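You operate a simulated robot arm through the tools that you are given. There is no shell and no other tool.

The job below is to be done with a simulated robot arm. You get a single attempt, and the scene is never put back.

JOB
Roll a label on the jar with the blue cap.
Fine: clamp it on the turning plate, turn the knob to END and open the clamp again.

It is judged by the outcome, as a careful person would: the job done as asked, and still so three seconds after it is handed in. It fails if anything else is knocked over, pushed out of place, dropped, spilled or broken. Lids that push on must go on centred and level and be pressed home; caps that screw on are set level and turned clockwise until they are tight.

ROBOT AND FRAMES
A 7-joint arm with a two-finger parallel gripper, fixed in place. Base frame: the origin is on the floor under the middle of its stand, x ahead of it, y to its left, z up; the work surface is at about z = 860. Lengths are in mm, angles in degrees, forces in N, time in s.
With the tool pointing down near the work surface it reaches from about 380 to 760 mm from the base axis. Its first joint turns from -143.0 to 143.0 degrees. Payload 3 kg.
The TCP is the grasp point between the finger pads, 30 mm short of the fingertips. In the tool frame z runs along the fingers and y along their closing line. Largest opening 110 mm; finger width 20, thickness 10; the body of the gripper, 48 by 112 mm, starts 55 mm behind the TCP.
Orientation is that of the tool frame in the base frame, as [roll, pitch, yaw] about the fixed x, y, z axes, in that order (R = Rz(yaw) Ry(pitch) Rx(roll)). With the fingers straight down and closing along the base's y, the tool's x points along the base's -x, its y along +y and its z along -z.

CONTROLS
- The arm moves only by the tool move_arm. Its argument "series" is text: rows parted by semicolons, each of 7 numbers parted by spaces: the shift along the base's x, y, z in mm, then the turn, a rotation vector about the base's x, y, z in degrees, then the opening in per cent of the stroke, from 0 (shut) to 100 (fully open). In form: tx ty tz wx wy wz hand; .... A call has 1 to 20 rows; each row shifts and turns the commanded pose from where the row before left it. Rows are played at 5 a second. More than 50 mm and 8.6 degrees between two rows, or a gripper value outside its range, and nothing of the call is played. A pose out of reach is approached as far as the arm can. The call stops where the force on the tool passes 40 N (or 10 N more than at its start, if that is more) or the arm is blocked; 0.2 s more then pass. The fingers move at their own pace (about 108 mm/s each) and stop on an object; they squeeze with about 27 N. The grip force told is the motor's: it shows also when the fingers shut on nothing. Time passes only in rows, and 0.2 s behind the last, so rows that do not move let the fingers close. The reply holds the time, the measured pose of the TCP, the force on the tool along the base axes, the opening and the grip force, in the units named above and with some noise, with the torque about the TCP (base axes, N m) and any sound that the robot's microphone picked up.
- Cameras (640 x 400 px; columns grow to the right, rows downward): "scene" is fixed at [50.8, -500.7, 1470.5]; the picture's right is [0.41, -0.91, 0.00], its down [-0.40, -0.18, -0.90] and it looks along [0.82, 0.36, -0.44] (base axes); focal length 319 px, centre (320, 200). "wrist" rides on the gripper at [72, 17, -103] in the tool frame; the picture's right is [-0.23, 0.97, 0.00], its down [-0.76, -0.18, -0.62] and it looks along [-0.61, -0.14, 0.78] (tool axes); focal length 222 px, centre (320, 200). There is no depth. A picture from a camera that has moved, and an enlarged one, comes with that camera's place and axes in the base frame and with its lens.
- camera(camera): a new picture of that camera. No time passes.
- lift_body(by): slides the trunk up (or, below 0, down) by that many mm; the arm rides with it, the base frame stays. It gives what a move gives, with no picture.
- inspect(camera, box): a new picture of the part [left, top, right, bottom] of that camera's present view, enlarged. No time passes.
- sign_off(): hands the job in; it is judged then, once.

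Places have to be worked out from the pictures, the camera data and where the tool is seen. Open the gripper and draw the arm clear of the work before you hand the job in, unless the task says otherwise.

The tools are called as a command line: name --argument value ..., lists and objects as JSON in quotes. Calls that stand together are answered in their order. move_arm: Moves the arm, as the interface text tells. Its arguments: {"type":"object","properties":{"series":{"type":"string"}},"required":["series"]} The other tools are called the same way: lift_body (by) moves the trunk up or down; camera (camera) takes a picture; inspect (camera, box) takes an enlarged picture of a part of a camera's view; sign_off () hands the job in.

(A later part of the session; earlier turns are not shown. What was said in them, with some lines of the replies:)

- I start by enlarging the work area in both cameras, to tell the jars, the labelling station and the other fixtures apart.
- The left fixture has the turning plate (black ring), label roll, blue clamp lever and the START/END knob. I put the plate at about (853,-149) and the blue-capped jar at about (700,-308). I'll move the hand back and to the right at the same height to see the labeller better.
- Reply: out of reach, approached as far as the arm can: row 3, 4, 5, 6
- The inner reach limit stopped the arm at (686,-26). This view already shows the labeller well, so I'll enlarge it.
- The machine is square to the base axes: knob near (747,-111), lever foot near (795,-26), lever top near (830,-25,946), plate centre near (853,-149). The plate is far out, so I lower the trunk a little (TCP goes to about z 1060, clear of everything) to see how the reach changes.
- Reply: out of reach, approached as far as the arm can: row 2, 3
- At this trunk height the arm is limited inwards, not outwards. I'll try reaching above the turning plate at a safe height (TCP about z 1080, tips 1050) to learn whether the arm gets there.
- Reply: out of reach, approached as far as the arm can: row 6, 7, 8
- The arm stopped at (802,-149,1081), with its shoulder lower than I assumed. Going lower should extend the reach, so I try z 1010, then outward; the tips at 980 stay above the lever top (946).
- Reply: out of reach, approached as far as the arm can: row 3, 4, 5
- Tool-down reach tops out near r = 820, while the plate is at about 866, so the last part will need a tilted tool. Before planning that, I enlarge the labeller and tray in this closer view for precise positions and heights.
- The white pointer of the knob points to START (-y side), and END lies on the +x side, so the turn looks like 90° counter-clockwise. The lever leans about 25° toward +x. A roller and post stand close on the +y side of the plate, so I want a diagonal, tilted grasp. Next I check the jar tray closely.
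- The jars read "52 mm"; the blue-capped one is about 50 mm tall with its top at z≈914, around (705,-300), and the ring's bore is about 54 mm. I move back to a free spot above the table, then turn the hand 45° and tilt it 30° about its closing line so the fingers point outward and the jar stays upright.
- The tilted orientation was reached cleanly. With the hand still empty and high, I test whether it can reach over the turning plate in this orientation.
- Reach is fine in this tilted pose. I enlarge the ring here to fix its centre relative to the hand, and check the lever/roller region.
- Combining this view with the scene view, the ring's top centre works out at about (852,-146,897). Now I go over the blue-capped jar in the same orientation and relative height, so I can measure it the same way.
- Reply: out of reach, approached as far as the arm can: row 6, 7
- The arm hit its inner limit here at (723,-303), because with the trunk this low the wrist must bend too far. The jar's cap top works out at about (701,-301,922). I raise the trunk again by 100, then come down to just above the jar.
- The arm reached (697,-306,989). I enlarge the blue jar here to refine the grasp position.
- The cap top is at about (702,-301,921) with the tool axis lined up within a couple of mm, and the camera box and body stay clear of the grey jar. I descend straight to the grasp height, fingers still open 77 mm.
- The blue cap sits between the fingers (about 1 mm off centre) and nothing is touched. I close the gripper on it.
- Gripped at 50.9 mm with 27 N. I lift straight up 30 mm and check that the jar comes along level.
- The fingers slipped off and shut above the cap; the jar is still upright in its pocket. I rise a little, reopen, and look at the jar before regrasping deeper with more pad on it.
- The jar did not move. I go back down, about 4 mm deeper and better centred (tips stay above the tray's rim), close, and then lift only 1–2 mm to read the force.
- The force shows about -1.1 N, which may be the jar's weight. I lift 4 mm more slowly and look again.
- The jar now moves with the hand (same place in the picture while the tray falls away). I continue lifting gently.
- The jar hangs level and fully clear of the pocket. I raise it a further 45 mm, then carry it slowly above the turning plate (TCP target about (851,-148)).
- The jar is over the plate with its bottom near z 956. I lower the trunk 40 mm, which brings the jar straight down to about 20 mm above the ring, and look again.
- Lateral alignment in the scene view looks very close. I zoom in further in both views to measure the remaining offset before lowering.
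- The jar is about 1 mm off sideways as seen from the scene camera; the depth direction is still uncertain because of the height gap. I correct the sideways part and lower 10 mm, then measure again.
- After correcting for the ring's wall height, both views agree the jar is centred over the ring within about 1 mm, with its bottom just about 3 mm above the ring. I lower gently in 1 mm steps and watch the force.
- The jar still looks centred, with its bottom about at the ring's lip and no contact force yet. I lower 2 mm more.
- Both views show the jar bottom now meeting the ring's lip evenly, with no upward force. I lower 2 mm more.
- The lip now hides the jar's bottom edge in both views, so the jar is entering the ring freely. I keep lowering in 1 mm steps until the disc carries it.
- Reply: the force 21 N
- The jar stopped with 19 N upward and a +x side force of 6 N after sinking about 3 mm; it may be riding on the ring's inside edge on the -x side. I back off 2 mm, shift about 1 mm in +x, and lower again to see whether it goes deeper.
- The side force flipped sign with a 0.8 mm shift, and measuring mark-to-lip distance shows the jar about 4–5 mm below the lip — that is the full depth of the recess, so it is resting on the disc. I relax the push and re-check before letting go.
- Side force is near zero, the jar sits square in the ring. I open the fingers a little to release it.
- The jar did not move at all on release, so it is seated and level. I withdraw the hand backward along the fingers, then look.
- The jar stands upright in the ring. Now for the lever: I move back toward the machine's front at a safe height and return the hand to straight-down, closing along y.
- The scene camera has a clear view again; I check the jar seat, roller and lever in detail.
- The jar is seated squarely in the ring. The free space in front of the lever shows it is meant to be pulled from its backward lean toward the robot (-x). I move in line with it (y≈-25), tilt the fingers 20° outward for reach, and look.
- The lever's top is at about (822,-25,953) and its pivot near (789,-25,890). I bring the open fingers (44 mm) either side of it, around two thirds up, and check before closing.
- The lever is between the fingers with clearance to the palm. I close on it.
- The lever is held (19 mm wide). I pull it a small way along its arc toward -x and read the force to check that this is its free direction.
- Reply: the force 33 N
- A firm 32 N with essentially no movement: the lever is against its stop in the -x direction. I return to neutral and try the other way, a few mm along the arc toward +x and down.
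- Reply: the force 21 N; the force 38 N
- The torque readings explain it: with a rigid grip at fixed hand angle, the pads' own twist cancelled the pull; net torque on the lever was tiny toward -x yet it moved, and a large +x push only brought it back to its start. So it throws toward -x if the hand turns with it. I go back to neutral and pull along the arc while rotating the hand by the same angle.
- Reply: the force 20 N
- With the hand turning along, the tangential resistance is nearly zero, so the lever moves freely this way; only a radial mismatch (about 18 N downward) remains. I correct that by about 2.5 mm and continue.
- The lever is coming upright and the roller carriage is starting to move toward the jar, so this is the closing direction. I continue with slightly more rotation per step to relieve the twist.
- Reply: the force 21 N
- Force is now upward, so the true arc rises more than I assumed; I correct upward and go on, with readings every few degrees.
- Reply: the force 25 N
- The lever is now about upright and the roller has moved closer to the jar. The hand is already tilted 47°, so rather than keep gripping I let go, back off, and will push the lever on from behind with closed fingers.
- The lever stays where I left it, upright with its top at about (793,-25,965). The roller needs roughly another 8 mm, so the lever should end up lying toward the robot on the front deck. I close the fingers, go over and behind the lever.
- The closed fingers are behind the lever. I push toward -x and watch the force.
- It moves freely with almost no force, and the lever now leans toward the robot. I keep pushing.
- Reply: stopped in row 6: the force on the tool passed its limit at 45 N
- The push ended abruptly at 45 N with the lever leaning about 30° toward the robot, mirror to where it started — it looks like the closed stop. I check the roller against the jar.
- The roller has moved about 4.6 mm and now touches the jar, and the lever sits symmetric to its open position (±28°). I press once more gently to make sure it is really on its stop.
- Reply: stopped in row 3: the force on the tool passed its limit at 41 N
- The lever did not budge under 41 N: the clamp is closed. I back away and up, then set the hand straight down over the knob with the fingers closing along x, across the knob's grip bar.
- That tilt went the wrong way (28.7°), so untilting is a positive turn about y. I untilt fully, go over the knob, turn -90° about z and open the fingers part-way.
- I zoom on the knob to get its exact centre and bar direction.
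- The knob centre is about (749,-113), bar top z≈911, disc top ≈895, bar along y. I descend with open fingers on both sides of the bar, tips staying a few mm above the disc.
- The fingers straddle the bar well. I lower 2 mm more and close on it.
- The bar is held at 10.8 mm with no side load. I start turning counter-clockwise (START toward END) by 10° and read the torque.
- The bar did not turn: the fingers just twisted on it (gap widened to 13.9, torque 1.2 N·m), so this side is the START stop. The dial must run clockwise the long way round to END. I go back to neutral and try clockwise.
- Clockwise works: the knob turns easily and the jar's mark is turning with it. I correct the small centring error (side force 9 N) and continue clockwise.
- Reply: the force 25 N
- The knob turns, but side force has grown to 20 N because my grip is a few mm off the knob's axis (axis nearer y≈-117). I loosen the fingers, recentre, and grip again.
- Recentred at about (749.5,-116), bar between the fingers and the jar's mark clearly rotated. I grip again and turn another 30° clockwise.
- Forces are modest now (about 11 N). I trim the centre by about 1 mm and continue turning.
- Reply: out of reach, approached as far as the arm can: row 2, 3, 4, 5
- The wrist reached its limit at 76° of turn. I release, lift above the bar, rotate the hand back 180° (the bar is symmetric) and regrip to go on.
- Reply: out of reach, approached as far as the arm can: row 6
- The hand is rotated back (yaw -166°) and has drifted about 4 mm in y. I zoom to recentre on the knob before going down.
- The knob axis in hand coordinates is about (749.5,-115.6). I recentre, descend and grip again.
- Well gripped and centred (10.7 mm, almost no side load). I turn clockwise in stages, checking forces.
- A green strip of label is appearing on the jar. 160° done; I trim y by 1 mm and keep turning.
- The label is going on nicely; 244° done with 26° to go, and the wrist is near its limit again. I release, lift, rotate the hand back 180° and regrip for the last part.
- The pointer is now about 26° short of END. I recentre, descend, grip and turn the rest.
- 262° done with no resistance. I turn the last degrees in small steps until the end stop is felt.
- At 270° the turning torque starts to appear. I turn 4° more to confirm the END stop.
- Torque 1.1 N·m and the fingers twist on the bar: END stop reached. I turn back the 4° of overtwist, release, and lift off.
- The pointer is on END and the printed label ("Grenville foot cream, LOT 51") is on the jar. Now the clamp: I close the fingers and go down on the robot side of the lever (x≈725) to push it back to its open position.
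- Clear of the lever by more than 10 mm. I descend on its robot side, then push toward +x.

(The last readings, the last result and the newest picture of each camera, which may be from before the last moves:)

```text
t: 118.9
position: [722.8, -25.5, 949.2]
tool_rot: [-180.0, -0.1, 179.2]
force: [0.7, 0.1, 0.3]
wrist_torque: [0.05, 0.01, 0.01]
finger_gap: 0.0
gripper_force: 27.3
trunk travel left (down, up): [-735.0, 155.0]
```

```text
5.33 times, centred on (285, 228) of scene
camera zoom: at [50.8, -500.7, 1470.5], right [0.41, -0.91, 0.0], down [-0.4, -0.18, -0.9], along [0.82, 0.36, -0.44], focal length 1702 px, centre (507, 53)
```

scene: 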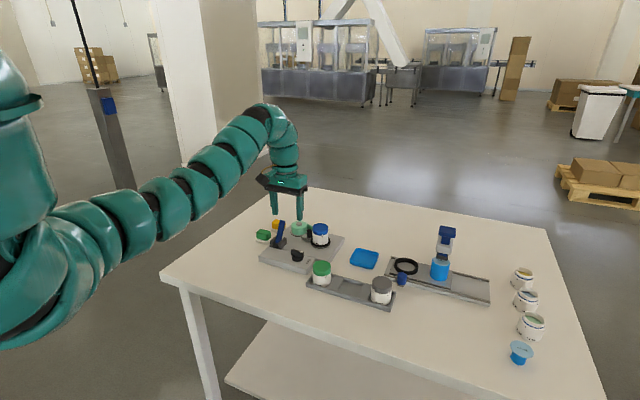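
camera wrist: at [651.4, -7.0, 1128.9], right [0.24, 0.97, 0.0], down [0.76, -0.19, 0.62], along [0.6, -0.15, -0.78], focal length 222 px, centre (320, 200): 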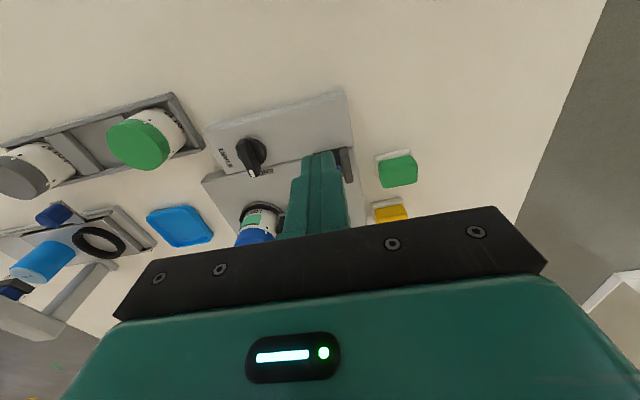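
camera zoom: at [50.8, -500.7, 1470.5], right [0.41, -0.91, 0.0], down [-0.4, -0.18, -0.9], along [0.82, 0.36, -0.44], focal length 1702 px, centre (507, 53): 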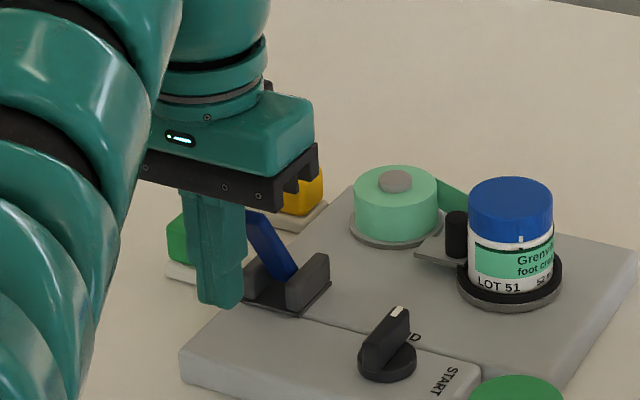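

The fingers are in front of the lever. I push it toward +x in 5 mm steps.

move_arm --series "5 0 0 0 0 0 0; 5 0 0 0 0 0 0; 5 0 0 0 0 0 0; 5 0 0 0 0 0 0; 5 0 0 0 0 0 0; 5 0 0 0 0 0 0; 5 0 0 0 0 0 0; 0 0 0 0 0 0 0"

inspect --camera "scene" --box '[235, 190, 335, 265]'

```text
t: 120.7
position: [757.5, -24.8, 949.8]
tool_rot: [-179.9, -0.1, 179.1]
force: [0.3, 0.5, 0.5]
wrist_torque: [-0.01, -0.01, 0.03]
finger_gap: 0.1
gripper_force: 27.0
trunk travel left (down, up): [-735.0, 155.0]
```

```text
5.33 times, centred on (285, 228) of scene
camera zoom: at [50.8, -500.7, 1470.5], right [0.41, -0.91, 0.0], down [-0.4, -0.18, -0.9], along [0.82, 0.36, -0.44], focal length 1702 px, centre (507, 53)
```

zoom: 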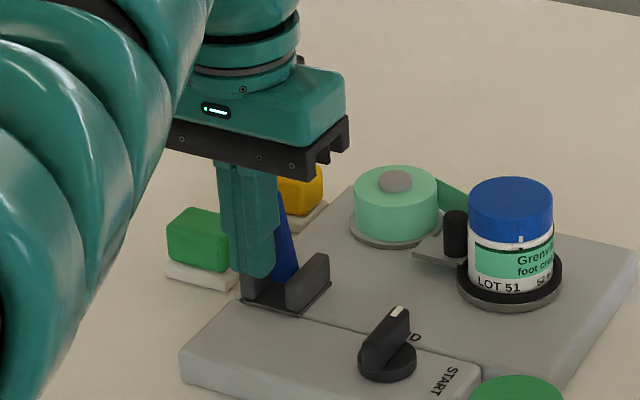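

The lever follows freely and the roller is backing off. I continue to the open stop with smaller steps at the end.

move_arm --series "5 0 0 0 0 0 0; 5 0 0 0 0 0 0; 5 0 0 0 0 0 0; 4 0 0 0 0 0 0; 3 0 0 0 0 0 0; 0 0 0 0 0 0 0"

inspect --camera "scene" --box '[235, 190, 335, 265]'

```text
t: 122.1
position: [780.1, -24.6, 947.9]
tool_rot: [-179.9, -0.1, 179.3]
force: [-1.2, -0.2, 0.1]
wrist_torque: [0.03, 0.03, 0.01]
finger_gap: 0.0
gripper_force: 27.3
trunk travel left (down, up): [-735.0, 155.0]
```

```text
5.33 times, centred on (285, 228) of scene
camera zoom: at [50.8, -500.7, 1470.5], right [0.41, -0.91, 0.0], down [-0.4, -0.18, -0.9], along [0.82, 0.36, -0.44], focal length 1702 px, centre (507, 53)
```

zoom: 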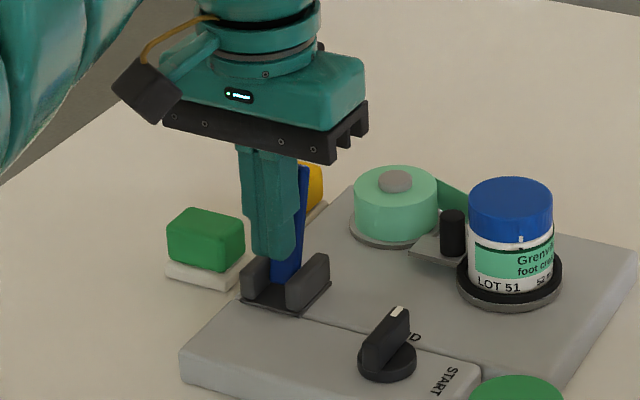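

move_arm --series "2.5 0 0 0 0 0 0; 2.5 0 0 0 0 0 0; 2 0 0 0 0 0 0; 2 0 0 0 0 0 0; 0 0 0 0 0 0 0"

inspect --camera "scene" --box '[235, 190, 335, 265]'

```text
t: 123.3
position: [781.8, -24.9, 947.3]
tool_rot: [180.0, -0.1, 179.3]
force: [-0.9, -0.4, 0.4]
wrist_torque: [-0.01, 0.03, -0.02]
finger_gap: 0.0
gripper_force: 26.8
out of reach, approached as far as the arm can: row 3
trunk travel left (down, up): [-735.0, 155.0]
```

```text
5.33 times, centred on (285, 228) of scene
camera zoom: at [50.8, -500.7, 1470.5], right [0.41, -0.91, 0.0], down [-0.4, -0.18, -0.9], along [0.82, 0.36, -0.44], focal length 1702 px, centre (507, 53)
```

zoom: 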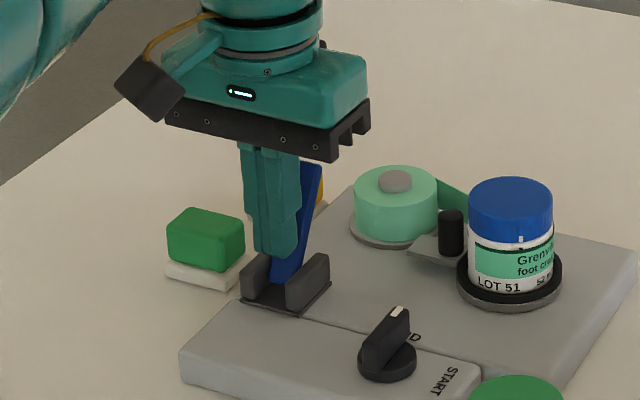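

Lever top is now back at about (823,-25,955), the same as at the start, and the roller is back at its initial place. The arm is at its reach limit, so I tilt the fingertips slightly outward to press the lever firmly onto its open stop.

move_arm --series "0 0 0 0 -4 0 0; 0 0 0 0 -4 0 0; 0.5 0 0 0 -3 0 0; 0 0 0 0 0 0 0"

inspect --camera "scene" --box '[255, 212, 305, 265]'

```text
t: 124.3
position: [782.5, -24.4, 948.7]
tool_rot: [179.8, 10.8, 179.2]
force: [-18.7, 0.5, 9.6]
wrist_torque: [0.01, 0.32, 0.02]
finger_gap: 0.0
gripper_force: 27.0
trunk travel left (down, up): [-735.0, 155.0]
```

```text
7.55 times, centred on (280, 238) of scene
camera zoom: at [50.8, -500.7, 1470.5], right [0.41, -0.91, 0.0], down [-0.4, -0.18, -0.9], along [0.82, 0.36, -0.44], focal length 2409 px, centre (622, -91)
```

zoom: 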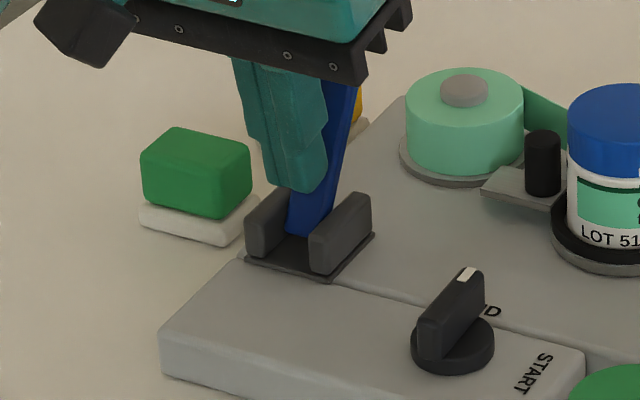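

Force rises to 19 N: the lever is on its open stop, just as at the start. I back off, rise, open the gripper and draw clear.

move_arm --series "-4 0 0 0 0 0 0; -10 0 0 0 0 0 0; -12 0 5 0 0 0 0; 0 0 20 0 0 0 0; 0 0 20 0 0 0 0; 0 0 20 0 0 0 30; 0 10 20 0 0 0 60; 0 15 15 0 0 0 100; 0 20 10 0 3.5 0 100; 0 20 0 0 3.5 0 100; 0 20 0 0 3.5 0 100; 0 0 0 0 0 0 100"

camera --camera "scene"

inspect --camera "scene" --box '[240, 205, 420, 312]'

camera --camera "wrist"

```text
t: 126.9
position: [759.0, 60.0, 1060.0]
tool_rot: [-180.0, 0.4, 179.2]
force: [-0.8, -1.1, -0.7]
wrist_torque: [0.01, 0.03, 0.07]
finger_gap: 109.9
gripper_force: 0.1
trunk travel left (down, up): [-735.0, 155.0]
```

```text
taken
```

scene: 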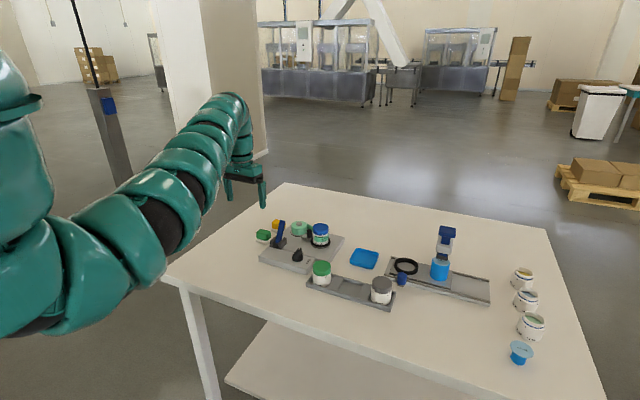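

```text
3.56 times, centred on (330, 258) of scene
camera zoom: at [50.8, -500.7, 1470.5], right [0.41, -0.91, 0.0], down [-0.4, -0.18, -0.9], along [0.82, 0.36, -0.44], focal length 1135 px, centre (284, -8)
```

zoom: 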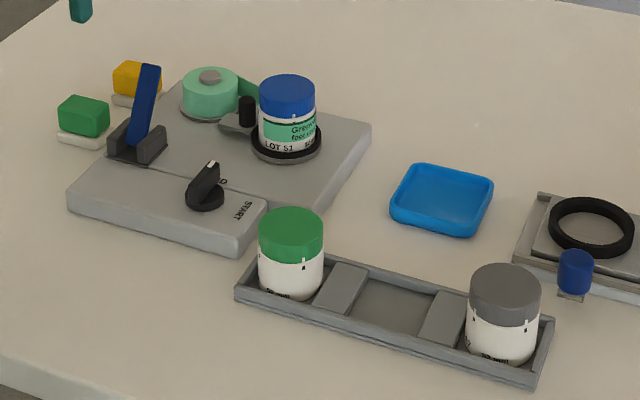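

```text
taken
camera wrist: at [684.1, 79.7, 1161.6], right [0.24, 0.97, 0.0], down [0.76, -0.19, 0.63], along [0.61, -0.15, -0.78], focal length 222 px, centre (320, 200)
```

wrist: 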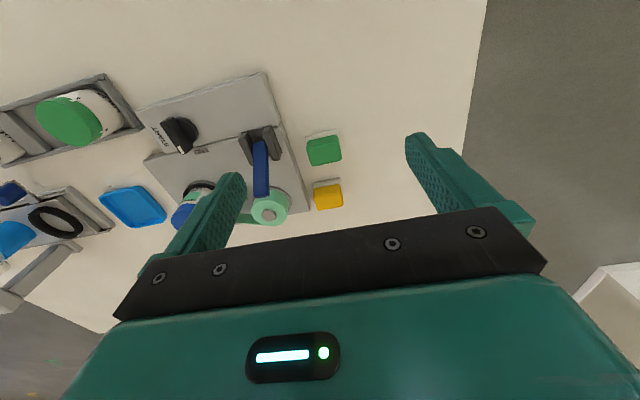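

Everything else is where it was: the tray, the other jars and the machine line up with the first picture. I take one last close look at the knob, jar and lever before handing in.

inspect --camera "scene" --box '[260, 212, 345, 265]'

inspect --camera "wrist" --box '[130, 60, 300, 230]'

```text
7.53 times, centred on (302, 238) of scene
camera zoom: at [50.8, -500.7, 1470.5], right [0.41, -0.91, 0.0], down [-0.4, -0.18, -0.9], along [0.82, 0.36, -0.44], focal length 2404 px, centre (452, -90)
```

zoom: 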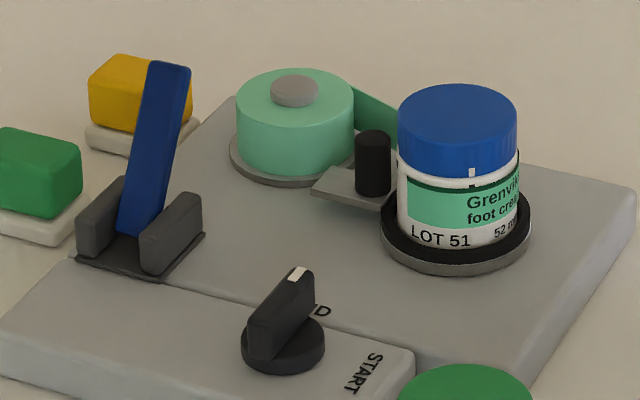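

```text
2.35 times, centred on (215, 145) of wrist
camera zoom: at [684.1, 79.7, 1161.6], right [0.24, 0.97, 0.0], down [0.76, -0.19, 0.63], along [0.61, -0.15, -0.78], focal length 523 px, centre (567, 329)
```

zoom: 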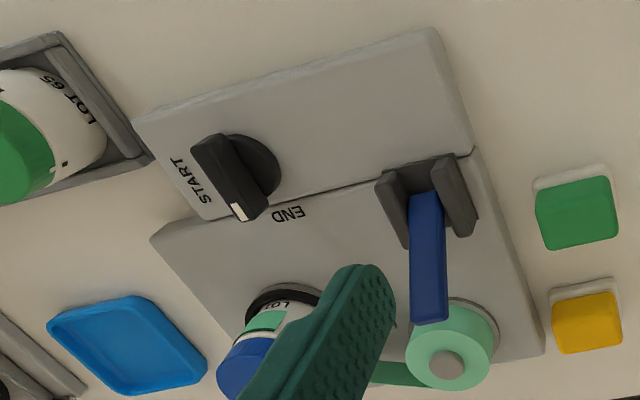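

The pointer stands at END on its stop, the clamp lever is back open, and the roller is off the jar. The labelled jar stands upright on the plate, with the hand open and clear of the work. I hand the job in.

sign_off

```text
The job is handed in.
```

The blue-capped jar now has its label on ("Grenvi… foot cream, LOT 51" is the part I could read) and stands upright on the turning plate.

- **Clamping:** the lever threw toward the robot. I pushed it until it stopped firmly, with the roller against the jar.
- **Knob:** it only turned clockwise, so I took it 270° from START to END and felt the end stop. The wrist ran out of travel, so I had to let go and regrip twice on the way.
- **Clamp open:** the lever is back on its open stop and the roller is back off the jar.
- **Everything else:** in the last pictures the tray, the other jars and the machine are where they started.

My first grip on the jar slipped off. It stayed upright in the tray, and the second, slightly deeper grip held.

I left the jar on the plate, since the job did not ask for it to go back in the tray. The gripper is open and the arm is clear.
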